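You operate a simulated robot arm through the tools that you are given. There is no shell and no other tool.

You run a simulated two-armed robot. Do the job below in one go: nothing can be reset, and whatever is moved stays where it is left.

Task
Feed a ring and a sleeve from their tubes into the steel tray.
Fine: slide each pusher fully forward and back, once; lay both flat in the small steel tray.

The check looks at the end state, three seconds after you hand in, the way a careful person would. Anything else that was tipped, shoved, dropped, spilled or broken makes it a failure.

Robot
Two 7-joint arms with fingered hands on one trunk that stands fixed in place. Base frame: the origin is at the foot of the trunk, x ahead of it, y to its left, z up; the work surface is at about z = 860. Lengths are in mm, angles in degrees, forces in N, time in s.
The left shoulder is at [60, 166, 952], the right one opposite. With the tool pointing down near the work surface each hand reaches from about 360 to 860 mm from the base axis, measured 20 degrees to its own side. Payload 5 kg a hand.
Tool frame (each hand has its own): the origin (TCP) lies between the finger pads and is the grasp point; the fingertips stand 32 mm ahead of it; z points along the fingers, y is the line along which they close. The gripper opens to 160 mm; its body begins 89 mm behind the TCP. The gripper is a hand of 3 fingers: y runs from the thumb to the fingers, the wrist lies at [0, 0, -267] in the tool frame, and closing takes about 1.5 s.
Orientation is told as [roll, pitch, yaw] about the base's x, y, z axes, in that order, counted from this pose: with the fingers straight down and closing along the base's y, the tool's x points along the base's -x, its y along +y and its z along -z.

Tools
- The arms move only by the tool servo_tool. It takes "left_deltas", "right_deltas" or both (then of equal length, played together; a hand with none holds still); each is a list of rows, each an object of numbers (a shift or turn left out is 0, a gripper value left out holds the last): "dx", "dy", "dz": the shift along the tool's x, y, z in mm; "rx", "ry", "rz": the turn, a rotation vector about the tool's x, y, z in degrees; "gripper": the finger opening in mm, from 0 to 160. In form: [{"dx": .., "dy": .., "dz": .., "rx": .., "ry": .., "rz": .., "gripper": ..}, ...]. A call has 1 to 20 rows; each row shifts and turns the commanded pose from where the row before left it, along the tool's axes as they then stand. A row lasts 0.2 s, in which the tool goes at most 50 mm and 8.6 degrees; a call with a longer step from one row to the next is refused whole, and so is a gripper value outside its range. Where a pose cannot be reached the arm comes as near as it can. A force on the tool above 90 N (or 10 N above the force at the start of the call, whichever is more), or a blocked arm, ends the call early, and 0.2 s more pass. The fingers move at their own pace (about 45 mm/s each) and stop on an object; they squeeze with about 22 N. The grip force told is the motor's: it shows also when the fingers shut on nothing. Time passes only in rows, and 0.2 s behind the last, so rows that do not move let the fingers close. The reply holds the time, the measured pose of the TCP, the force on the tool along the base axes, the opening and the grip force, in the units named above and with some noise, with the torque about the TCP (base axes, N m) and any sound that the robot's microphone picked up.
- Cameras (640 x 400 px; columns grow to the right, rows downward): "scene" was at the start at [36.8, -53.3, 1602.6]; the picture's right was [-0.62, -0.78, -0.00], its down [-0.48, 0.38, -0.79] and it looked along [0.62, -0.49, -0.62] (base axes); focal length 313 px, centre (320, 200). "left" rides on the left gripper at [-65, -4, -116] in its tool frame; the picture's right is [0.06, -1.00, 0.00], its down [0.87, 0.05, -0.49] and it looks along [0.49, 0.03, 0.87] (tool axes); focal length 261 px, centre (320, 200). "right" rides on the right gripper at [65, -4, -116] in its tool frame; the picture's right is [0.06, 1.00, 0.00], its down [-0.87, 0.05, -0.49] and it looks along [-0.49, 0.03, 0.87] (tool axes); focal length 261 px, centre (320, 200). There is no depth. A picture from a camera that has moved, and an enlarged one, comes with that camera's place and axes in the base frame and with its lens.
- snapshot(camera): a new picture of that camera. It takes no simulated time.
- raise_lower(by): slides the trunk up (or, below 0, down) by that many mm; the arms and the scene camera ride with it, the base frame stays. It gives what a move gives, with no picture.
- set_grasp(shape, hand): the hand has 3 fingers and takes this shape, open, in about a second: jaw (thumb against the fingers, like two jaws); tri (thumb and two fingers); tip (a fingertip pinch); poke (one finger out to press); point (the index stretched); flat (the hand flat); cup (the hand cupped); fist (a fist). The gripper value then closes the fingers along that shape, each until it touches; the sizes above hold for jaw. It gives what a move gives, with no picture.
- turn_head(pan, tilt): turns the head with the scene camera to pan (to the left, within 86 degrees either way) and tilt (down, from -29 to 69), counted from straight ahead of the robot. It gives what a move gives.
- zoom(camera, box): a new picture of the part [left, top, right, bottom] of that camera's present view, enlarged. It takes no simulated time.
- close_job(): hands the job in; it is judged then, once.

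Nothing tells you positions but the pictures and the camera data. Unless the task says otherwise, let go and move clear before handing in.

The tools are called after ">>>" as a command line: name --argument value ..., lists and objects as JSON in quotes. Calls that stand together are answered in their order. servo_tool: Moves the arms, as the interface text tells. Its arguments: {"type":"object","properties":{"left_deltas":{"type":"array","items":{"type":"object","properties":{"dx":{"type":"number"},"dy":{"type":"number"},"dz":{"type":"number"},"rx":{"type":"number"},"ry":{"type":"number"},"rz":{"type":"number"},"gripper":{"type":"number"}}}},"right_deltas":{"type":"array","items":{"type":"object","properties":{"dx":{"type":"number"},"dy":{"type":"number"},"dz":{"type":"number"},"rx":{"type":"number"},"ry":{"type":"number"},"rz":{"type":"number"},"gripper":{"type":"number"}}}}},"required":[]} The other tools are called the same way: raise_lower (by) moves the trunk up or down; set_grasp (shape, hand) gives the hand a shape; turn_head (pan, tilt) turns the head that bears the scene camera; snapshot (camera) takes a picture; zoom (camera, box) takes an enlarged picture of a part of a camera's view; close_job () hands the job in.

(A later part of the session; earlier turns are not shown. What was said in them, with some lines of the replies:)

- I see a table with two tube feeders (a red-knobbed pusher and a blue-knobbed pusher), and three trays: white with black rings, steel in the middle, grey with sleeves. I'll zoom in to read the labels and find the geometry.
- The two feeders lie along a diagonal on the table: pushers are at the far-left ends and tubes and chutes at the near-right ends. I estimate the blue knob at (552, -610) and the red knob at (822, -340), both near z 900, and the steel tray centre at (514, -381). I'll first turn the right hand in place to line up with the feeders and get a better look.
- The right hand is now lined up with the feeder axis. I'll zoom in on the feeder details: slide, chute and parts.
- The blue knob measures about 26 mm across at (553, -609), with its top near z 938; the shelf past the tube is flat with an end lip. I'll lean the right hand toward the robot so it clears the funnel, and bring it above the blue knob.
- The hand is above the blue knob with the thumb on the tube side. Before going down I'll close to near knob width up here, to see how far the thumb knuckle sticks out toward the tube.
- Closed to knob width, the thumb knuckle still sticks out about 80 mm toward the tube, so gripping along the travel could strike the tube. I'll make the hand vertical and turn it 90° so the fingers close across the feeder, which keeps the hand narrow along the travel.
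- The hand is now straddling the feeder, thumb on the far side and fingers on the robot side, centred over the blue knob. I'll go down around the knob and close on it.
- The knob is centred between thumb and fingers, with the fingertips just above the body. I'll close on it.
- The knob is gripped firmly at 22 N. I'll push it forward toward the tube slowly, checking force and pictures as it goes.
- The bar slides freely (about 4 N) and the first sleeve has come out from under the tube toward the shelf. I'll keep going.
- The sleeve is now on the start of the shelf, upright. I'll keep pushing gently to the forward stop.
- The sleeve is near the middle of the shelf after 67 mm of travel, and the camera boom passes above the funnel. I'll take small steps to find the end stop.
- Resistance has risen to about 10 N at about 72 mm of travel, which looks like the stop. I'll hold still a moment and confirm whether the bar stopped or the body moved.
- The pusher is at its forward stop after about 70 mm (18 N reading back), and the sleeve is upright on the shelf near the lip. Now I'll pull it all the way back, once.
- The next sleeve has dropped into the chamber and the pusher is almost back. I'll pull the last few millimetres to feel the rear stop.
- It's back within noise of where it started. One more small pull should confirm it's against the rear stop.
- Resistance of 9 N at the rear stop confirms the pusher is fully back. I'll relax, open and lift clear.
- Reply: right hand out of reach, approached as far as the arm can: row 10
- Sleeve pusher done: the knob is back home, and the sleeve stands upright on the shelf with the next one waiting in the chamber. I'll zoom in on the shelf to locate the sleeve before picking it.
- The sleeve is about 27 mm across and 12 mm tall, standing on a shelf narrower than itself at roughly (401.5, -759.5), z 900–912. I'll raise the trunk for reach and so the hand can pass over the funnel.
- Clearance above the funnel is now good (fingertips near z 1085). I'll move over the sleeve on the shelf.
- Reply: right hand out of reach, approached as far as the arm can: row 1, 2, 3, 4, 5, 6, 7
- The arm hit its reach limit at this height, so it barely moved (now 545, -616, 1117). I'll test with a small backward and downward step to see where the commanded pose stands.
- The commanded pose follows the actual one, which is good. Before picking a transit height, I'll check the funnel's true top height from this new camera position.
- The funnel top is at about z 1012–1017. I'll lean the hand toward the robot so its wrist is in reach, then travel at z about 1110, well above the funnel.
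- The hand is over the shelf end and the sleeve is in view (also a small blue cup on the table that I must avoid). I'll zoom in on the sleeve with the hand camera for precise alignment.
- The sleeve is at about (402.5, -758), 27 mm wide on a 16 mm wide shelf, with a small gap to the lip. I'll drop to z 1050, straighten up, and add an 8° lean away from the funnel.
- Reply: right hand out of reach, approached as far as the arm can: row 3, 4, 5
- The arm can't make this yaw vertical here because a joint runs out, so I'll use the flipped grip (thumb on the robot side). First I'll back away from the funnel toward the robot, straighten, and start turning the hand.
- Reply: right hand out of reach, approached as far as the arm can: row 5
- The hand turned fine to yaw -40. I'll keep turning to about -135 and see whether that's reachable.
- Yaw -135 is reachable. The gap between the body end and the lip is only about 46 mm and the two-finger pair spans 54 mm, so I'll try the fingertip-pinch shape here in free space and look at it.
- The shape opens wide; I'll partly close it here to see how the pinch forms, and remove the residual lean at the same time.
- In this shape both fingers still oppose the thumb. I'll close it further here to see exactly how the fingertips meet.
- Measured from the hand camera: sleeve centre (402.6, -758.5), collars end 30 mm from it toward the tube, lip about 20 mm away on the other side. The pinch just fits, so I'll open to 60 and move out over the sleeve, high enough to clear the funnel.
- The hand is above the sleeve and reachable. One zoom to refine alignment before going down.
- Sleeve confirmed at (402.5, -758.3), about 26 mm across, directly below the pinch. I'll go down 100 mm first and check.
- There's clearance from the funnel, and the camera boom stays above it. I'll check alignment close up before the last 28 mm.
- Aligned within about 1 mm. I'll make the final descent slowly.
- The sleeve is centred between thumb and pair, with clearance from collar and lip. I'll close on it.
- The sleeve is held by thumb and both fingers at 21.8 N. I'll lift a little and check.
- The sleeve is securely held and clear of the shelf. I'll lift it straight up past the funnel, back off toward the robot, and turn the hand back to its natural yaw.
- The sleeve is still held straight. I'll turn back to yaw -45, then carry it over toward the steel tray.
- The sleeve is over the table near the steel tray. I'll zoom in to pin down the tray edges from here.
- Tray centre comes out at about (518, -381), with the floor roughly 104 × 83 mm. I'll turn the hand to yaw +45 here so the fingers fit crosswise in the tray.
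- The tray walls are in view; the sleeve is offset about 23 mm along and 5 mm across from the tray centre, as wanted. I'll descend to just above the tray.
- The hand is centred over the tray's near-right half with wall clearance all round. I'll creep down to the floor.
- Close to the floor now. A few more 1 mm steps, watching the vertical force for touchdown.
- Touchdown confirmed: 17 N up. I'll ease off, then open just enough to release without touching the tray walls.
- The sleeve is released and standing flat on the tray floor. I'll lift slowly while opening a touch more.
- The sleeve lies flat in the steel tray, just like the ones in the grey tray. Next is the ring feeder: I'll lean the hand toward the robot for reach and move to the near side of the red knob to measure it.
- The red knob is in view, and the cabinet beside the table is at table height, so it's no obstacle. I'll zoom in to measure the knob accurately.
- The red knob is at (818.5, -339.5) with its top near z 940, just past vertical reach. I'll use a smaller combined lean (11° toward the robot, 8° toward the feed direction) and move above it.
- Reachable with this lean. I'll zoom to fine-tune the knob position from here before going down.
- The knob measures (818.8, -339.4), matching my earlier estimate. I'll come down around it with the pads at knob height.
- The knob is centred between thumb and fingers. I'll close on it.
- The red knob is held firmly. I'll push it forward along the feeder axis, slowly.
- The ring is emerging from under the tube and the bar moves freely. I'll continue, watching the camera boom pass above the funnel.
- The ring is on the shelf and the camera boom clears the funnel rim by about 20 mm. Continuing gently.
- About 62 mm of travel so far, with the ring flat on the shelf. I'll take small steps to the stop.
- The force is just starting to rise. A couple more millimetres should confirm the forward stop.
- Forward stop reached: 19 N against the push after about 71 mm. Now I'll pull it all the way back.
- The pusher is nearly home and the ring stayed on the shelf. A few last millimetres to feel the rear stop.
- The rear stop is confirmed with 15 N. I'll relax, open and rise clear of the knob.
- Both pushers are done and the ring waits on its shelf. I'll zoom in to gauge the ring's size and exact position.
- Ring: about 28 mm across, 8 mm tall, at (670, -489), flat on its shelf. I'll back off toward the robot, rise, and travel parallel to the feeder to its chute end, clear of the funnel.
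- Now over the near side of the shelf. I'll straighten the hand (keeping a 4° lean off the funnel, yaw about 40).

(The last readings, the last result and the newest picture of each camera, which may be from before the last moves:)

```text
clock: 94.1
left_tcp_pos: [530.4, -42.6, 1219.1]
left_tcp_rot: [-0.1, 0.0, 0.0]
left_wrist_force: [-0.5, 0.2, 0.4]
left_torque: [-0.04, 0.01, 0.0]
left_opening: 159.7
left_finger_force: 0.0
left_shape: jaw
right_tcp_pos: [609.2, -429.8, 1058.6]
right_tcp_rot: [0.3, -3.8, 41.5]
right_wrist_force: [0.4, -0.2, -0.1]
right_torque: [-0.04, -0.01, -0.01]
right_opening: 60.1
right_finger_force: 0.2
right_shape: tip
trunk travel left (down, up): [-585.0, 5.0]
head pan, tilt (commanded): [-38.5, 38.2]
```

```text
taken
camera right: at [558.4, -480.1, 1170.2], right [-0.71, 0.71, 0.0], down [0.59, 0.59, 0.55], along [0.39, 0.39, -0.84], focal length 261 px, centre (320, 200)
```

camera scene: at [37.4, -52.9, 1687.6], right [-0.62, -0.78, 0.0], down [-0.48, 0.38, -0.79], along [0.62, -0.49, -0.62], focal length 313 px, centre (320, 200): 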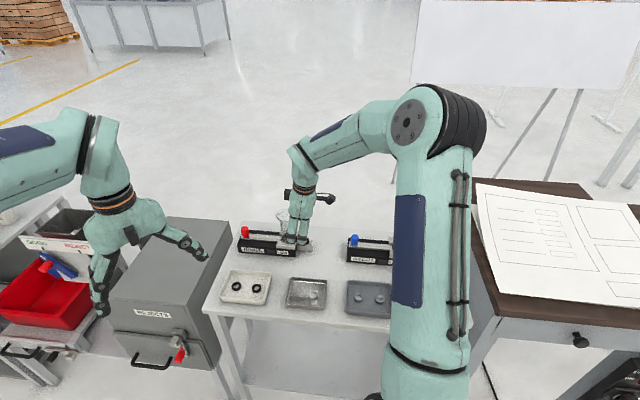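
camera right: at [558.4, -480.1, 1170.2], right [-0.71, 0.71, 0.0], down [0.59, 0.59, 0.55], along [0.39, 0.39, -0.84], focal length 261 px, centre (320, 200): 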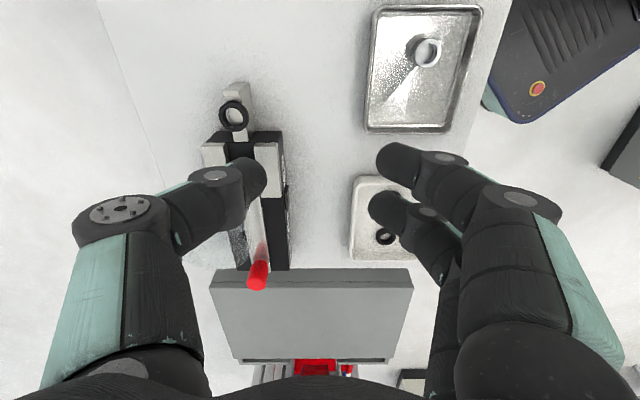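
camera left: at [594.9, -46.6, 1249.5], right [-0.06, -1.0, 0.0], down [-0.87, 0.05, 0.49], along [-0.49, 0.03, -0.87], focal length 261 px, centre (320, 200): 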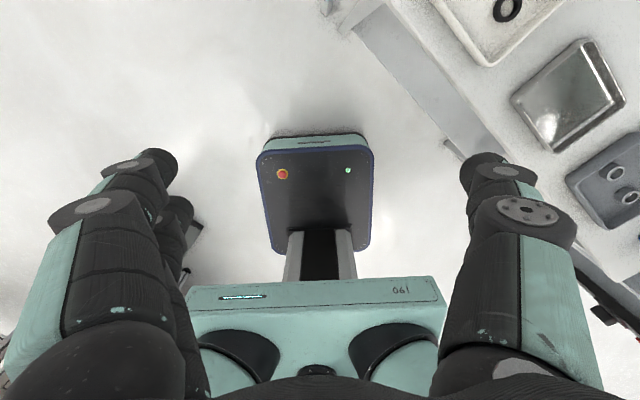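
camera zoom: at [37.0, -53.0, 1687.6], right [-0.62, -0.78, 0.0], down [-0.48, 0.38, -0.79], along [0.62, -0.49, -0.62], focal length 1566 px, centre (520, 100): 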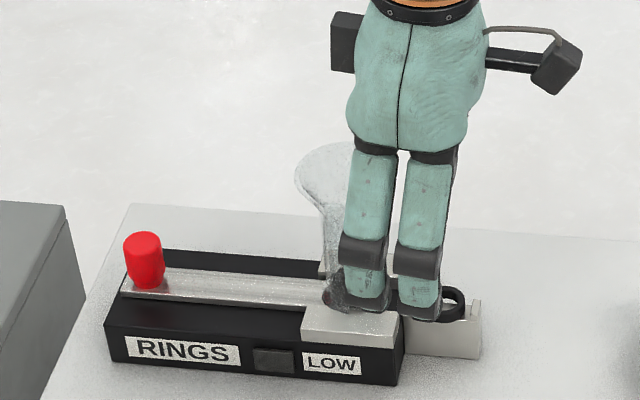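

Ring confirmed at (671, -489). I'll move out over it, dropping slightly to stay within reach.

>>> servo_tool --right_deltas '[{"dx": -0.5, "dy": -17, "dz": 2.5}, {"dx": -0.5, "dy": -17, "dz": 2.5}, {"dx": -0.5, "dy": -17, "dz": 2.5}, {"dx": -0.5, "dy": -17, "dz": 2.5}, {"dx": -0.5, "dy": -17.2, "dz": 2.5}, {}]'

>>> zoom --camera "right" --box '[220, 40, 420, 220]'

>>> zoom --camera "scene" --box '[245, 170, 335, 260]'

```text
clock: 95.5
left_tcp_pos: [530.1, -42.2, 1218.4]
left_tcp_rot: [0.1, 0.0, -0.1]
left_wrist_force: [-0.6, 0.1, -0.5]
left_torque: [-0.02, 0.01, -0.02]
left_opening: 159.9
left_finger_force: 0.1
left_shape: jaw
right_tcp_pos: [666.7, -492.4, 1048.4]
right_tcp_rot: [0.3, -3.9, 41.5]
right_wrist_force: [-0.3, 0.6, -0.7]
right_torque: [-0.02, 0.0, 0.02]
right_opening: 60.2
right_finger_force: 0.0
right_shape: tip
trunk travel left (down, up): [-585.0, 5.0]
head pan, tilt (commanded): [-38.5, 38.2]
```

```text
2.22 times, centred on (320, 130) of right
camera zoom: at [617.2, -542.0, 1158.6], right [-0.71, 0.71, 0.0], down [0.59, 0.59, 0.55], along [0.39, 0.39, -0.84], focal length 579 px, centre (320, 356)
```

zoom: 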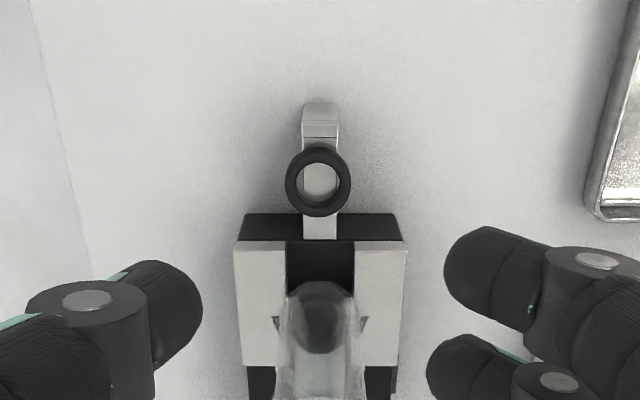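

```text
4.44 times, centred on (290, 215) of scene
camera zoom: at [36.5, -53.1, 1687.6], right [-0.62, -0.78, 0.0], down [-0.48, 0.38, -0.79], along [0.62, -0.49, -0.62], focal length 1392 px, centre (453, 133)
```

zoom: 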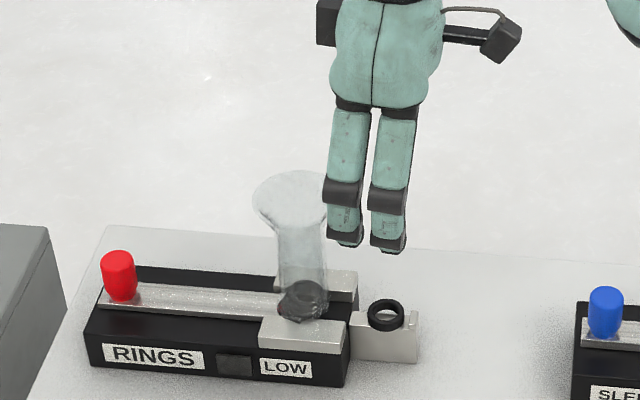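

The ring sits centred below the pinch with a few millimetres to the lip. I'll descend 90 mm and check.

>>> servo_tool --right_deltas '[{"dz": 18, "dx": 1.2}, {"dz": 18, "dx": 1.2}, {"dz": 18, "dx": 1.2}, {"dz": 18, "dx": 1.2}, {"dz": 18, "dx": 1.2}, {}]'

>>> zoom --camera "right" --box '[220, 60, 420, 220]'

>>> zoom --camera "scene" --box '[245, 180, 335, 260]'

```text
clock: 96.9
left_tcp_pos: [531.1, -41.8, 1218.6]
left_tcp_rot: [0.1, 0.0, 0.0]
left_wrist_force: [0.0, 0.2, 0.0]
left_torque: [-0.02, 0.0, 0.01]
left_opening: 159.9
left_finger_force: 0.0
left_shape: jaw
right_tcp_pos: [667.1, -492.6, 955.6]
right_tcp_rot: [0.2, -3.8, 41.5]
right_wrist_force: [0.2, 0.0, -0.5]
right_torque: [0.01, 0.0, 0.01]
right_opening: 60.6
right_finger_force: 0.2
right_shape: tip
trunk travel left (down, up): [-585.0, 5.0]
head pan, tilt (commanded): [-38.5, 38.2]
```

```text
2.50 times, centred on (320, 140) of right
camera zoom: at [616.1, -542.1, 1067.0], right [-0.71, 0.71, 0.0], down [0.59, 0.59, 0.55], along [0.39, 0.39, -0.84], focal length 652 px, centre (320, 350)
```

zoom: 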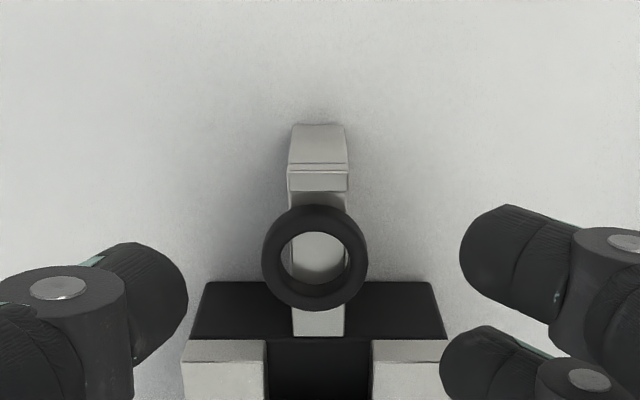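

```text
5.00 times, centred on (290, 220) of scene
camera zoom: at [36.6, -53.2, 1687.6], right [-0.62, -0.78, 0.0], down [-0.48, 0.38, -0.79], along [0.62, -0.49, -0.62], focal length 1566 px, centre (470, 100)
```

zoom: 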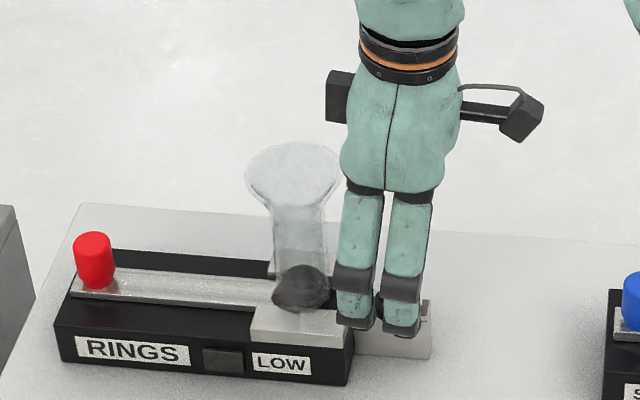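

Alignment is good, within about 1 mm. Final descent.

>>> servo_tool --right_deltas '[{"dz": 8, "dx": 0.53}, {"dz": 7, "dx": 0.46}, {"dz": 5, "dx": 0.33}, {"dz": 4.5, "dx": 0.3}, {}]'

>>> zoom --camera "right" --box '[220, 80, 420, 240]'

>>> zoom --camera "scene" --box '[265, 200, 325, 255]'

```text
clock: 98.1
left_tcp_pos: [530.1, -42.6, 1219.3]
left_tcp_rot: [0.0, 0.1, 0.0]
left_wrist_force: [0.1, -0.6, -0.7]
left_torque: [0.0, 0.0, 0.01]
left_opening: 160.0
left_finger_force: 0.0
left_shape: jaw
right_tcp_pos: [666.4, -491.2, 930.2]
right_tcp_rot: [0.3, -3.7, 41.6]
right_wrist_force: [0.2, -1.4, 0.3]
right_torque: [-0.02, -0.02, -0.02]
right_opening: 60.5
right_finger_force: 0.1
right_shape: tip
trunk travel left (down, up): [-585.0, 5.0]
head pan, tilt (commanded): [-38.5, 38.2]
```

```text
2.50 times, centred on (320, 160) of right
camera zoom: at [615.7, -541.7, 1041.7], right [-0.71, 0.71, 0.0], down [0.59, 0.59, 0.55], along [0.39, 0.39, -0.84], focal length 652 px, centre (320, 300)
```

zoom: 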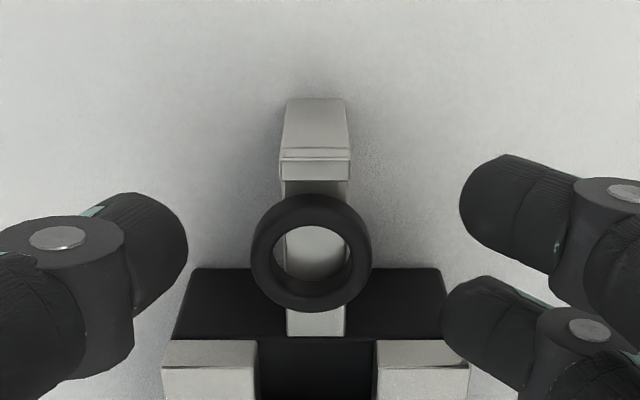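

```text
7.27 times, centred on (295, 228) of scene
camera zoom: at [36.8, -53.3, 1687.6], right [-0.62, -0.78, 0.0], down [-0.48, 0.38, -0.79], along [0.62, -0.49, -0.62], focal length 2278 px, centre (502, 0)
```

zoom: 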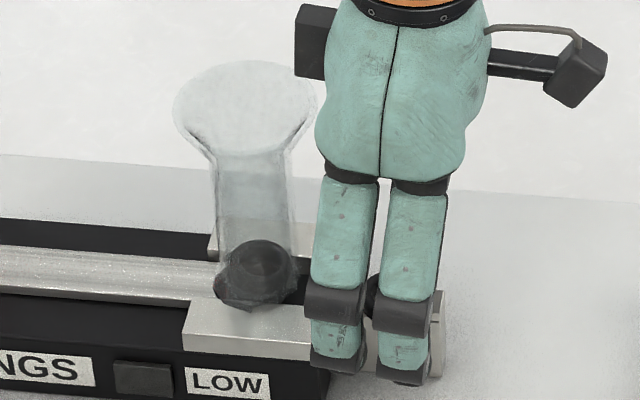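

Fingers straddle the ring, clear of the collar and funnel. I'll centre by 1.5 mm each way and close gently.

>>> servo_tool --right_deltas '[{"dx": -1.5, "dy": -1.5}, {}, {"gripper": 40}, {}, {"gripper": 28}, {}, {"gripper": 8}, {}, {}, {}]'

>>> zoom --camera "right" --box '[220, 80, 420, 240]'

```text
clock: 100.3
left_tcp_pos: [530.5, -41.6, 1219.3]
left_tcp_rot: [0.0, -0.1, 0.0]
left_wrist_force: [-0.4, 0.1, 0.1]
left_torque: [0.01, -0.03, 0.0]
left_opening: 159.8
left_finger_force: 0.0
left_shape: jaw
right_tcp_pos: [669.4, -491.6, 931.3]
right_tcp_rot: [0.2, -3.8, 41.5]
right_wrist_force: [-0.3, -0.4, 0.5]
right_torque: [0.04, -0.02, -0.01]
right_opening: 17.7
right_finger_force: 22.2
right_shape: tip
trunk travel left (down, up): [-585.0, 5.0]
head pan, tilt (commanded): [-38.5, 38.2]
```

```text
2.50 times, centred on (320, 160) of right
camera zoom: at [618.2, -541.7, 1042.1], right [-0.71, 0.71, 0.0], down [0.59, 0.59, 0.55], along [0.39, 0.39, -0.84], focal length 652 px, centre (320, 300)
```

zoom: 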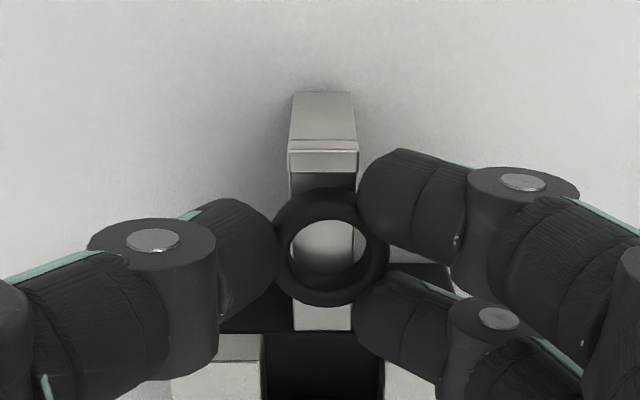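

The ring is gripped at 22 N between thumb and both fingers. I'll lift slowly and check.

>>> servo_tool --right_deltas '[{"dz": -3, "dx": -0.2}, {"dz": -4, "dx": -0.27}, {"dz": -8, "dx": -0.53}, {"dz": -10, "dx": -0.66}, {}]'

>>> zoom --camera "right" --box '[220, 80, 420, 240]'

>>> zoom --camera "scene" --box '[265, 200, 325, 255]'

```text
clock: 101.5
left_tcp_pos: [529.8, -42.5, 1219.0]
left_tcp_rot: [-0.1, 0.0, 0.0]
left_wrist_force: [-0.3, -0.5, -0.6]
left_torque: [-0.04, 0.01, 0.0]
left_opening: 159.8
left_finger_force: 0.0
left_shape: jaw
right_tcp_pos: [670.7, -491.9, 957.2]
right_tcp_rot: [0.3, -3.9, 41.5]
right_wrist_force: [-0.1, -0.8, 0.2]
right_torque: [0.01, 0.0, 0.01]
right_opening: 17.4
right_finger_force: 21.3
right_shape: tip
trunk travel left (down, up): [-585.0, 5.0]
head pan, tilt (commanded): [-38.5, 38.2]
```

```text
2.50 times, centred on (320, 160) of right
camera zoom: at [618.4, -542.4, 1068.2], right [-0.71, 0.71, 0.0], down [0.59, 0.59, 0.55], along [0.39, 0.39, -0.84], focal length 652 px, centre (320, 300)
```

zoom: 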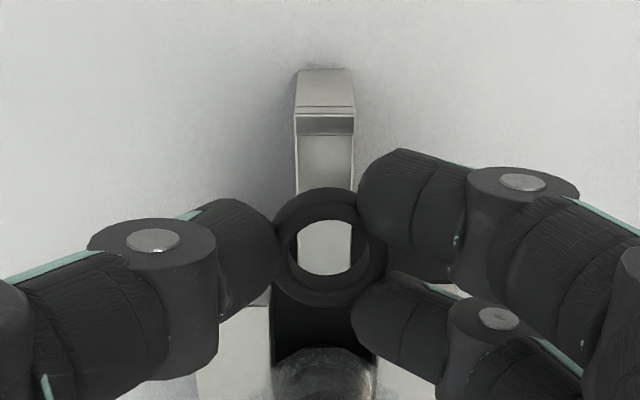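

```text
7.27 times, centred on (295, 228) of scene
camera zoom: at [36.9, -53.4, 1687.6], right [-0.62, -0.78, 0.0], down [-0.48, 0.39, -0.79], along [0.62, -0.49, -0.62], focal length 2278 px, centre (502, 0)
```

zoom: 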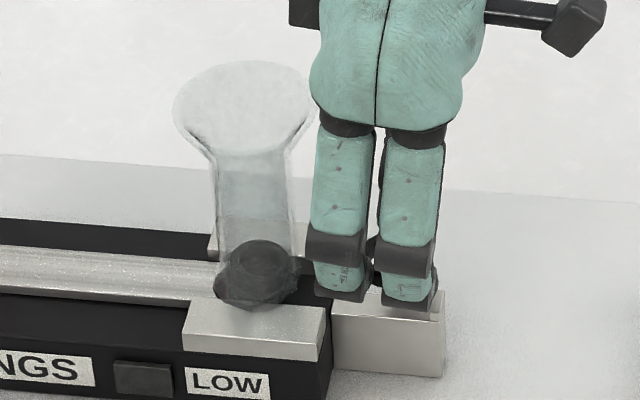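

The ring is held level and clear. I'll keep raising it, then carry it straight back over the steel tray.

>>> servo_tool --right_deltas '[{"dz": -17.6, "dx": -1.17}, {"dz": -17.6, "dx": -1.17}, {"dz": -17.6, "dx": -1.17}, {"dz": -17.6, "dx": -1.17}, {"dz": -17.6, "dx": -1.17}, {"dx": 3.13, "dy": 26.9}, {"dx": 3.13, "dy": 26.9}, {"dx": 3.13, "dy": 26.9}, {"dx": 3.13, "dy": 26.9}, {"dx": 3.13, "dy": 26.9}, {"dx": 3.13, "dy": 26.9}, {"dx": 3.13, "dy": 26.9}, {}]'

>>> snapshot --camera "right"

>>> zoom --camera "right" --box '[220, 60, 420, 240]'

>>> zoom --camera "scene" --box '[260, 215, 350, 315]'

```text
clock: 104.3
left_tcp_pos: [531.2, -42.8, 1218.9]
left_tcp_rot: [0.0, 0.0, 0.1]
left_wrist_force: [0.5, 0.0, -0.8]
left_torque: [0.04, 0.01, -0.01]
left_opening: 160.0
left_finger_force: 0.0
left_shape: jaw
right_tcp_pos: [529.5, -365.1, 1044.7]
right_tcp_rot: [0.3, -3.9, 41.5]
right_wrist_force: [0.3, 0.8, -0.7]
right_torque: [0.01, -0.01, 0.01]
right_opening: 17.3
right_finger_force: 21.5
right_shape: tip
trunk travel left (down, up): [-585.0, 5.0]
head pan, tilt (commanded): [-38.5, 38.2]
```

```text
taken
camera right: at [478.6, -415.8, 1155.6], right [-0.71, 0.71, 0.0], down [0.59, 0.59, 0.55], along [0.39, 0.39, -0.84], focal length 261 px, centre (320, 200)
```

right: 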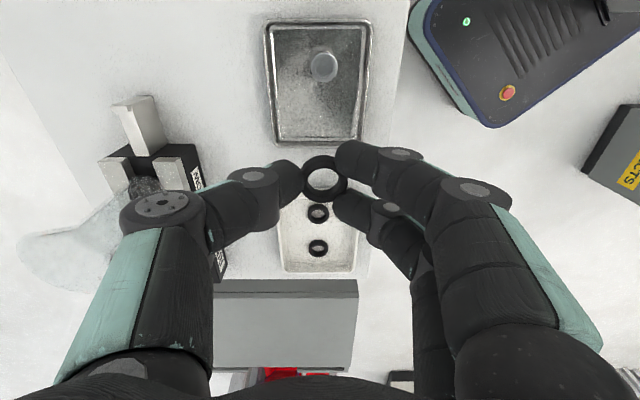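

```text
2.22 times, centred on (320, 150) of right
camera zoom: at [478.6, -415.8, 1155.6], right [-0.71, 0.71, 0.0], down [0.59, 0.59, 0.55], along [0.39, 0.39, -0.84], focal length 579 px, centre (320, 311)
```

zoom: 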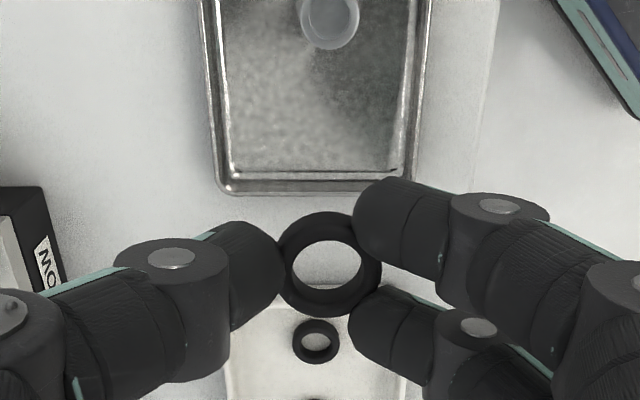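

```text
4.00 times, centred on (305, 265) of scene
camera zoom: at [37.3, -53.8, 1687.6], right [-0.62, -0.78, 0.0], down [-0.48, 0.39, -0.79], along [0.61, -0.49, -0.62], focal length 1253 px, centre (380, -60)
```

zoom: 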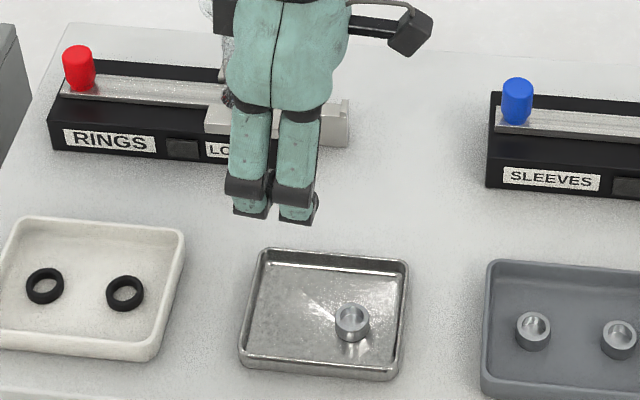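

Tray centre re-measured at (517, -381); the sleeve sits at +21 mm along it and the ring would land at -22 mm, so there's clearance for the fingers. I'll go down in stages.

>>> servo_tool --right_deltas '[{"dz": 22, "dx": 2.4}, {"dz": 22, "dx": 1.46}, {"dz": 22, "dx": 1.46}, {"dz": 22, "dx": 1.46}, {"dz": 22, "dx": 1.46}, {"dz": 20, "dx": 1.33}, {}]'

>>> snapshot --camera "right"

>>> zoom --camera "scene" --box '[265, 235, 345, 310]'

```text
clock: 105.9
left_tcp_pos: [531.0, -43.2, 1219.7]
left_tcp_rot: [0.0, -0.1, 0.1]
left_wrist_force: [0.0, -0.1, -0.1]
left_torque: [-0.02, -0.02, 0.0]
left_opening: 159.8
left_finger_force: 0.0
left_shape: jaw
right_tcp_pos: [527.1, -365.7, 912.7]
right_tcp_rot: [0.3, -3.8, 41.5]
right_wrist_force: [-0.3, -0.2, 0.6]
right_torque: [0.01, 0.02, -0.01]
right_opening: 17.6
right_finger_force: 22.0
right_shape: tip
trunk travel left (down, up): [-585.0, 5.0]
head pan, tilt (commanded): [-38.5, 38.2]
```

```text
taken
camera right: at [476.5, -415.8, 1024.0], right [-0.71, 0.71, 0.0], down [0.59, 0.59, 0.55], along [0.39, 0.39, -0.84], focal length 261 px, centre (320, 200)
```

right: 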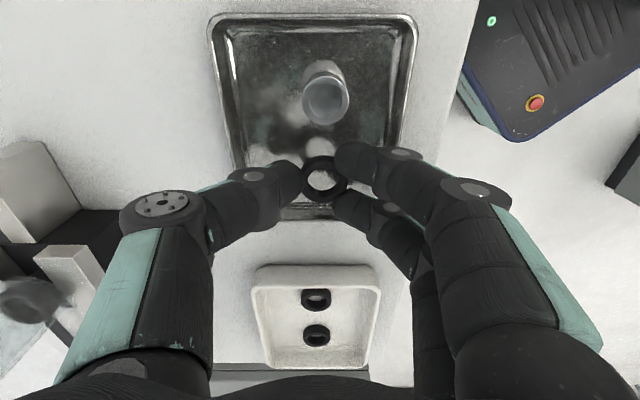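

```text
5.33 times, centred on (305, 272) of scene
camera zoom: at [36.6, -53.2, 1687.6], right [-0.62, -0.78, 0.0], down [-0.48, 0.38, -0.79], along [0.62, -0.49, -0.62], focal length 1671 px, centre (400, -187)
```

zoom: 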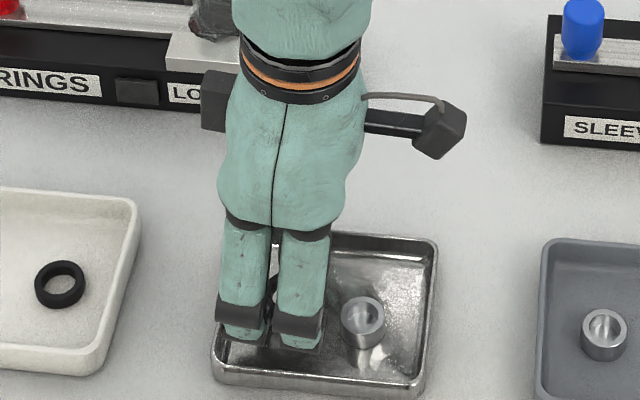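

The fingers fit between the sleeve and the tray wall. I'll creep down to the floor.

>>> servo_tool --right_deltas '[{"dz": 4, "dx": 0.27}, {"dz": 4, "dx": 0.27}, {"dz": 3, "dx": 0.2}, {}]'

>>> zoom --camera "right" --box '[210, 0, 430, 230]'

>>> zoom --camera "scene" --box '[275, 245, 335, 305]'

```text
clock: 106.9
left_tcp_pos: [529.8, -43.4, 1220.0]
left_tcp_rot: [0.0, 0.0, 0.0]
left_wrist_force: [0.4, 0.4, 0.0]
left_torque: [-0.01, -0.05, -0.04]
left_opening: 159.9
left_finger_force: 0.1
left_shape: jaw
right_tcp_pos: [527.3, -365.2, 903.0]
right_tcp_rot: [0.3, -3.8, 41.6]
right_wrist_force: [0.3, 0.5, -0.5]
right_torque: [0.0, 0.0, -0.03]
right_opening: 17.4
right_finger_force: 21.7
right_shape: tip
trunk travel left (down, up): [-585.0, 5.0]
head pan, tilt (commanded): [-38.5, 38.2]
```

```text
1.74 times, centred on (320, 115) of right
camera zoom: at [476.5, -415.6, 1013.8], right [-0.71, 0.71, 0.0], down [0.59, 0.59, 0.55], along [0.39, 0.39, -0.84], focal length 453 px, centre (320, 348)
```

zoom: 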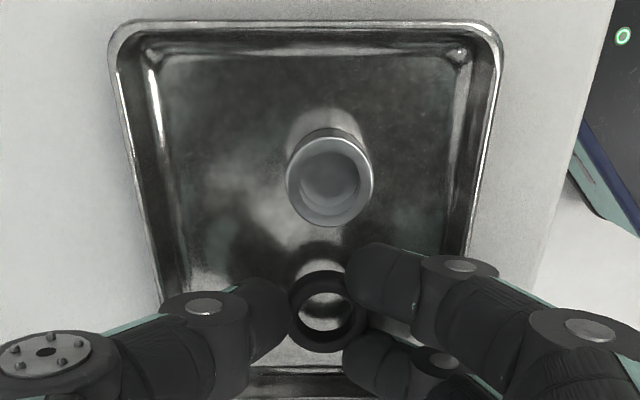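

```text
6.67 times, centred on (305, 275) of scene
camera zoom: at [36.8, -53.3, 1687.6], right [-0.62, -0.78, 0.0], down [-0.48, 0.38, -0.79], along [0.62, -0.49, -0.62], focal length 2089 px, centre (420, -300)
```

zoom: 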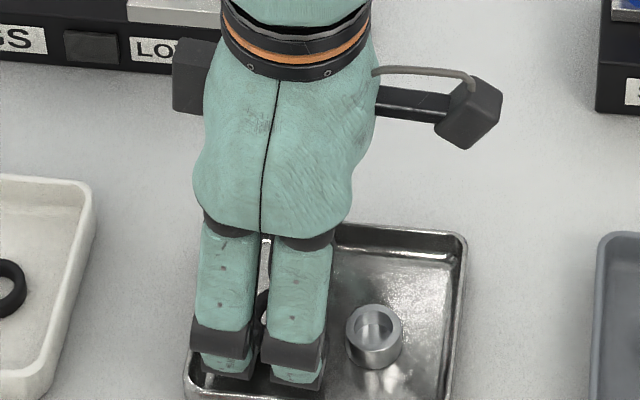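

Both parts are clear of each other. Now 1 mm steps until touchdown.

>>> servo_tool --right_deltas '[{"dz": 1, "dx": 0.07}, {"dz": 1, "dx": 0.07}, {"dz": 1, "dx": 0.07}, {}]'

>>> servo_tool --right_deltas '[{"dz": 1, "dx": 0.07}, {"dz": 1, "dx": 0.07}, {}]'

```text
clock: 107.9
left_tcp_pos: [531.2, -41.7, 1218.4]
left_tcp_rot: [-0.1, 0.1, 0.0]
left_wrist_force: [-0.5, -0.7, 0.6]
left_torque: [0.0, 0.01, 0.02]
left_opening: 160.1
left_finger_force: 0.0
left_shape: jaw
right_tcp_pos: [526.3, -366.9, 899.7]
right_tcp_rot: [0.3, -3.9, 41.5]
right_wrist_force: [-0.8, 0.9, -0.6]
right_torque: [-0.01, 0.0, 0.02]
right_opening: 17.3
right_finger_force: 22.0
right_shape: tip
trunk travel left (down, up): [-585.0, 5.0]
head pan, tilt (commanded): [-38.5, 38.2]
```

```text
clock: 108.7
left_tcp_pos: [530.1, -43.1, 1219.5]
left_tcp_rot: [0.0, 0.0, 0.0]
left_wrist_force: [0.7, 0.2, -0.4]
left_torque: [-0.02, -0.03, 0.01]
left_opening: 160.0
left_finger_force: 0.0
left_shape: jaw
right_tcp_pos: [527.3, -366.0, 898.9]
right_tcp_rot: [0.3, -3.9, 41.6]
right_wrist_force: [-0.6, -0.5, 1.7]
right_torque: [-0.01, 0.05, 0.05]
right_opening: 17.6
right_finger_force: 21.7
right_shape: tip
trunk travel left (down, up): [-585.0, 5.0]
head pan, tilt (commanded): [-38.5, 38.2]
```

The force is just beginning to rise. One more millimetre to confirm contact.

>>> servo_tool --right_deltas '[{"dz": 1, "dx": 0.07}, {}]'

>>> zoom --camera "right" --box '[220, 90, 420, 240]'

```text
clock: 109.3
left_tcp_pos: [530.9, -42.7, 1219.3]
left_tcp_rot: [-0.1, -0.1, 0.0]
left_wrist_force: [-0.4, 0.5, -0.1]
left_torque: [-0.02, -0.02, 0.04]
left_opening: 160.1
left_finger_force: 0.0
left_shape: jaw
right_tcp_pos: [526.5, -365.1, 897.8]
right_tcp_rot: [0.2, -3.8, 41.5]
right_wrist_force: [0.2, 0.3, 5.6]
right_torque: [-0.08, 0.12, 0.01]
right_opening: 17.7
right_finger_force: 22.5
right_shape: tip
trunk travel left (down, up): [-585.0, 5.0]
head pan, tilt (commanded): [-38.5, 38.2]
```

```text
2.67 times, centred on (320, 165) of right
camera zoom: at [475.7, -415.3, 1009.0], right [-0.71, 0.71, 0.0], down [0.59, 0.59, 0.55], along [0.39, 0.39, -0.84], focal length 695 px, centre (320, 293)
```

zoom: 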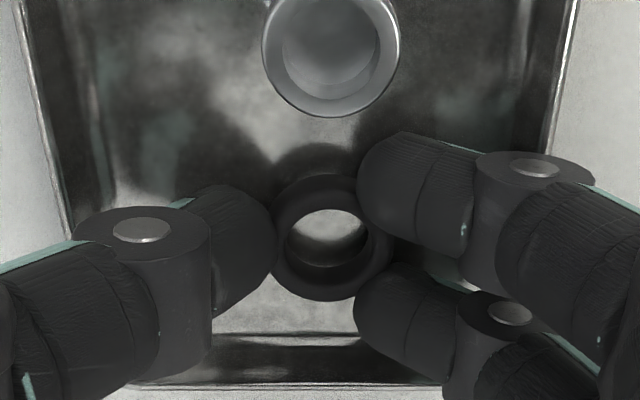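

Touchdown at 5.6 N. I'll release gently in small openings.

>>> servo_tool --right_deltas '[{"gripper": 20}, {}, {"gripper": 23}, {}, {"gripper": 26}, {}, {"gripper": 28}, {}]'

>>> zoom --camera "right" --box '[220, 90, 420, 240]'

```text
clock: 111.1
left_tcp_pos: [530.2, -42.8, 1219.5]
left_tcp_rot: [0.0, 0.0, 0.0]
left_wrist_force: [0.7, -0.8, 0.0]
left_torque: [0.0, 0.01, 0.02]
left_opening: 159.9
left_finger_force: 0.0
left_shape: jaw
right_tcp_pos: [526.4, -365.5, 896.9]
right_tcp_rot: [0.3, -3.9, 41.4]
right_wrist_force: [0.8, 0.7, 4.3]
right_torque: [-0.03, 0.03, -0.02]
right_opening: 26.9
right_finger_force: 0.1
right_shape: tip
trunk travel left (down, up): [-585.0, 5.0]
head pan, tilt (commanded): [-38.5, 38.2]
```

```text
2.67 times, centred on (320, 165) of right
camera zoom: at [475.7, -415.3, 1008.8], right [-0.71, 0.71, 0.0], down [0.59, 0.59, 0.55], along [0.39, 0.39, -0.84], focal length 695 px, centre (320, 293)
```

zoom: 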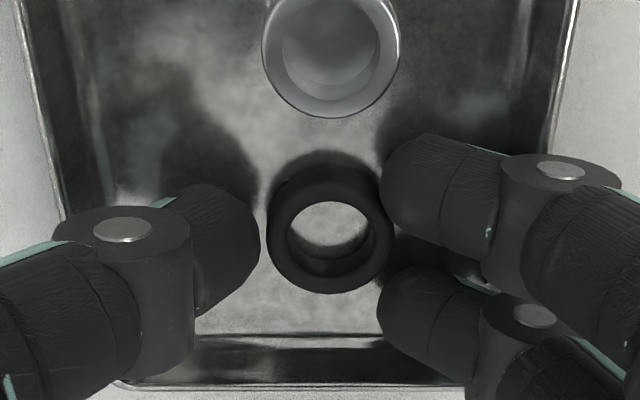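

The ring is free and lying flat on the tray floor. I'll lift straight up slowly, opening slightly more as the fingers clear.

>>> servo_tool --right_deltas '[{"dz": -2, "dx": -0.13}, {"dz": -2, "dx": -0.13, "gripper": 31}, {"dz": -3, "dx": -0.2}, {"dz": -4, "dx": -0.27, "gripper": 36}, {"dz": -6, "dx": -0.4}, {"dz": -10, "dx": -0.66}, {"dz": -20, "dx": -1.33}, {"dz": -30, "dx": -2}, {"dz": -40, "dx": -2.65}, {"dz": -40, "dx": -2.65}, {}]'

>>> snapshot --camera "right"

>>> zoom --camera "scene" --box '[265, 235, 345, 310]'

```text
clock: 113.5
left_tcp_pos: [533.0, -42.5, 1219.8]
left_tcp_rot: [0.0, 0.0, 0.0]
left_wrist_force: [0.0, -0.1, 0.2]
left_torque: [-0.02, 0.0, 0.0]
left_opening: 159.9
left_finger_force: 0.0
left_shape: jaw
right_tcp_pos: [527.3, -368.0, 1054.2]
right_tcp_rot: [0.4, -3.7, 41.4]
right_wrist_force: [0.5, 0.0, 1.1]
right_torque: [0.02, 0.04, -0.01]
right_opening: 35.7
right_finger_force: 0.1
right_shape: tip
trunk travel left (down, up): [-585.0, 5.0]
head pan, tilt (commanded): [-38.5, 38.2]
```

```text
taken
camera right: at [475.9, -418.2, 1165.4], right [-0.71, 0.71, 0.0], down [0.59, 0.59, 0.55], along [0.39, 0.39, -0.84], focal length 261 px, centre (320, 200)
```

right: 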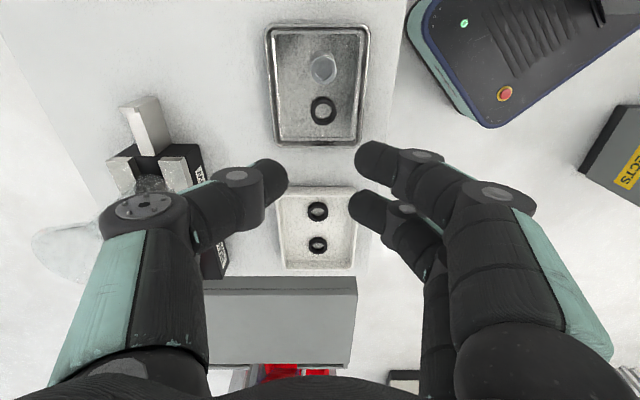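

```text
5.33 times, centred on (305, 272) of scene
camera zoom: at [37.3, -53.7, 1687.6], right [-0.62, -0.78, 0.0], down [-0.48, 0.39, -0.79], along [0.61, -0.49, -0.62], focal length 1671 px, centre (400, -187)
```

zoom: 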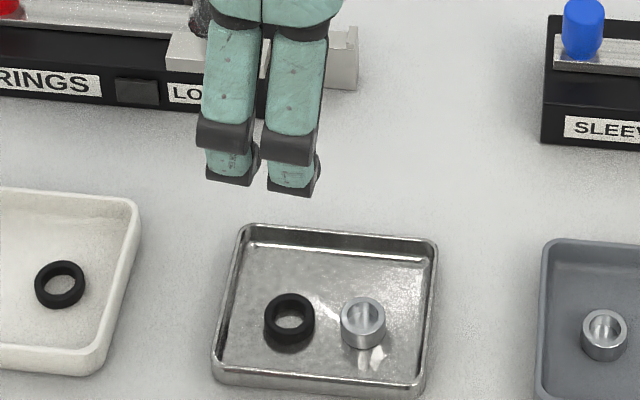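

Ring and sleeve both lie flat in the steel tray. I'll move the hand clear and take a full look at the scene, including both pushers.

>>> servo_tool --right_deltas '[{"dz": -10, "dy": 20}, {"dy": 25, "dz": -8}, {"dy": 25, "dz": -8}, {"dy": 25, "dz": -8}, {"dy": 25, "dz": -8}, {}]'

>>> snapshot --camera "scene"

>>> zoom --camera "scene" --box '[200, 190, 450, 325]'

>>> zoom --camera "scene" --box '[225, 200, 325, 265]'

>>> zoom --camera "scene" --box '[335, 205, 435, 270]'

```text
clock: 114.9
left_tcp_pos: [530.7, -43.5, 1218.7]
left_tcp_rot: [0.1, 0.0, 0.1]
left_wrist_force: [0.4, -0.7, 0.0]
left_torque: [0.0, 0.02, 0.01]
left_opening: 160.0
left_finger_force: 0.1
left_shape: jaw
right_tcp_pos: [445.6, -279.4, 1097.7]
right_tcp_rot: [0.5, -3.9, 41.5]
right_wrist_force: [1.6, 0.8, -0.2]
right_torque: [0.04, 0.03, -0.03]
right_opening: 35.8
right_finger_force: 0.0
right_shape: tip
trunk travel left (down, up): [-585.0, 5.0]
head pan, tilt (commanded): [-38.5, 38.2]
```

```text
taken
camera scene: at [37.3, -53.7, 1687.6], right [-0.62, -0.78, 0.0], down [-0.48, 0.39, -0.79], along [0.61, -0.49, -0.62], focal length 313 px, centre (320, 200)
```

scene: 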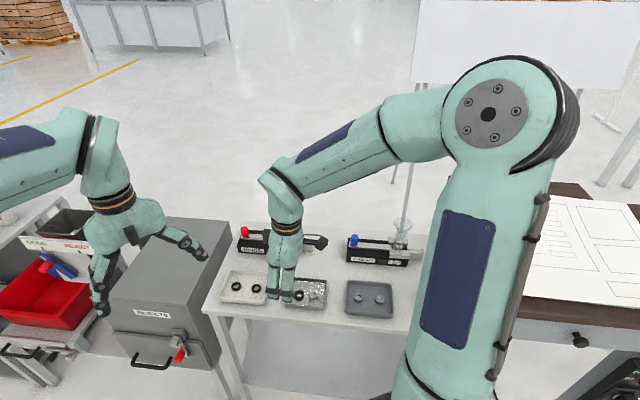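

```text
2.56 times, centred on (325, 258) of scene
camera zoom: at [37.3, -53.7, 1687.6], right [-0.62, -0.78, 0.0], down [-0.48, 0.39, -0.79], along [0.61, -0.49, -0.62], focal length 802 px, centre (307, 53)
```

zoom: 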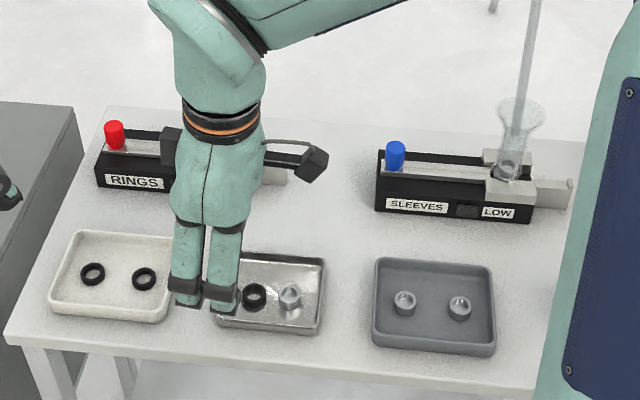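

```text
6.15 times, centred on (275, 232) of scene
camera zoom: at [37.3, -53.7, 1687.6], right [-0.62, -0.78, 0.0], down [-0.48, 0.39, -0.79], along [0.61, -0.49, -0.62], focal length 1928 px, centre (597, 0)
```

zoom: 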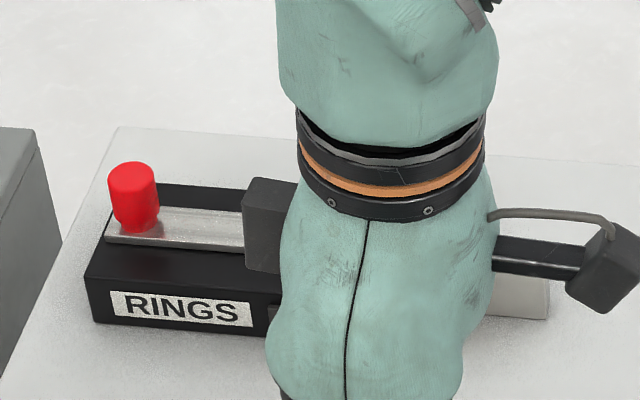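

```text
6.15 times, centred on (385, 238) of scene
camera zoom: at [37.3, -53.7, 1687.6], right [-0.62, -0.78, 0.0], down [-0.48, 0.39, -0.79], along [0.61, -0.49, -0.62], focal length 1928 px, centre (-80, -31)
```

zoom: 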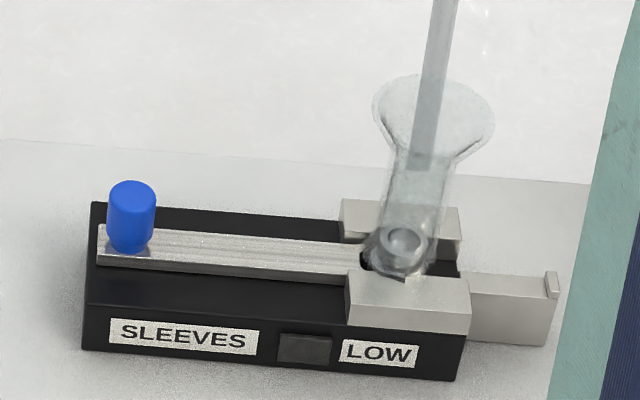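

Everything checks out: both knobs are back home, ring and sleeve lie flat side by side in the steel tray, and the other trays, tubes and cup are undisturbed. The hand is open and clear, but I'll take one last close look at the tray before handing in.

>>> zoom --camera "right" --box '[180, 0, 460, 180]'

>>> servo_tool --right_deltas '[{"dy": 20, "dz": -8}, {"dy": 20, "dz": -8}, {"dy": 20, "dz": -8}, {}, {}]'

>>> zoom --camera "scene" --box '[200, 190, 450, 325]'

```text
2.22 times, centred on (320, 90) of right
camera zoom: at [394.0, -329.0, 1208.8], right [-0.71, 0.71, 0.0], down [0.59, 0.59, 0.55], along [0.39, 0.39, -0.84], focal length 579 px, centre (320, 444)
```

zoom: 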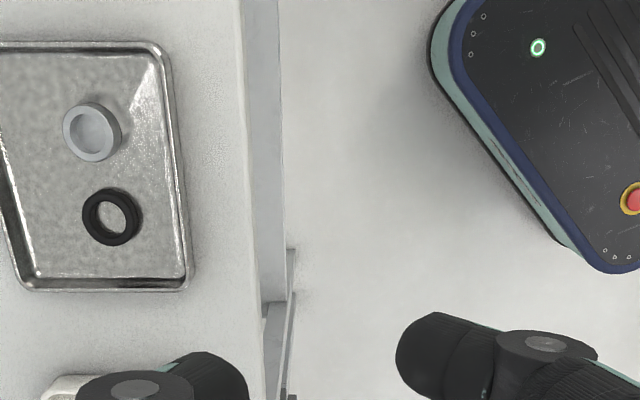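

```text
clock: 116.1
left_tcp_pos: [530.5, -42.8, 1219.7]
left_tcp_rot: [0.1, -0.1, 0.0]
left_wrist_force: [0.5, 0.2, -0.6]
left_torque: [0.0, -0.03, 0.01]
left_opening: 160.1
left_finger_force: 0.0
left_shape: jaw
right_tcp_pos: [404.8, -234.1, 1121.6]
right_tcp_rot: [0.3, -3.8, 41.5]
right_wrist_force: [-0.5, 0.6, 0.0]
right_torque: [-0.02, -0.02, 0.01]
right_opening: 35.5
right_finger_force: 0.0
right_shape: tip
trunk travel left (down, up): [-585.0, 5.0]
head pan, tilt (commanded): [-38.5, 38.2]
```

```text
2.56 times, centred on (325, 258) of scene
camera zoom: at [36.5, -53.0, 1687.6], right [-0.62, -0.78, 0.0], down [-0.48, 0.38, -0.79], along [0.62, -0.49, -0.62], focal length 802 px, centre (307, 53)
```

zoom: 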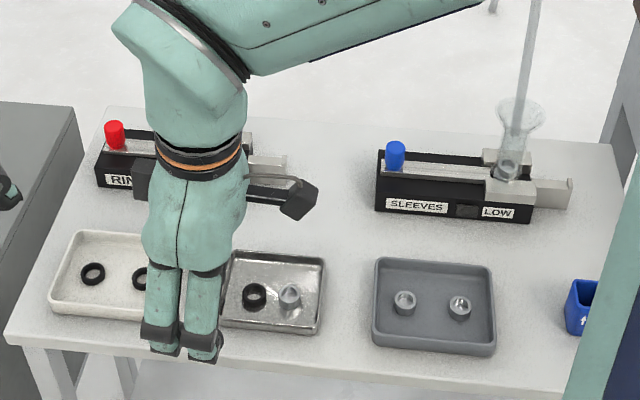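

The ring and sleeve lie flat in the steel tray, both pushers are fully back, nothing else has moved, and the hand is clear. I'm handing in the job.

>>> close_job

```text
The job is handed in.
```

I fed one ring and one sleeve from their tubes, and both now lie flat, side by side, in the small steel tray.

- **Pushers:** I slid each one forward to its stop and back to its rear stop, once. The reaction force rose at both ends of each stroke.
- **Everything else:** in the last pictures the feeders, tubes and other trays look undisturbed. The blue cup is also still standing.
- **Robot:** the right hand is open and clear of the parts. I left the trunk 85 mm higher than where it started.

I handed in the job, but no result from the check has come back.
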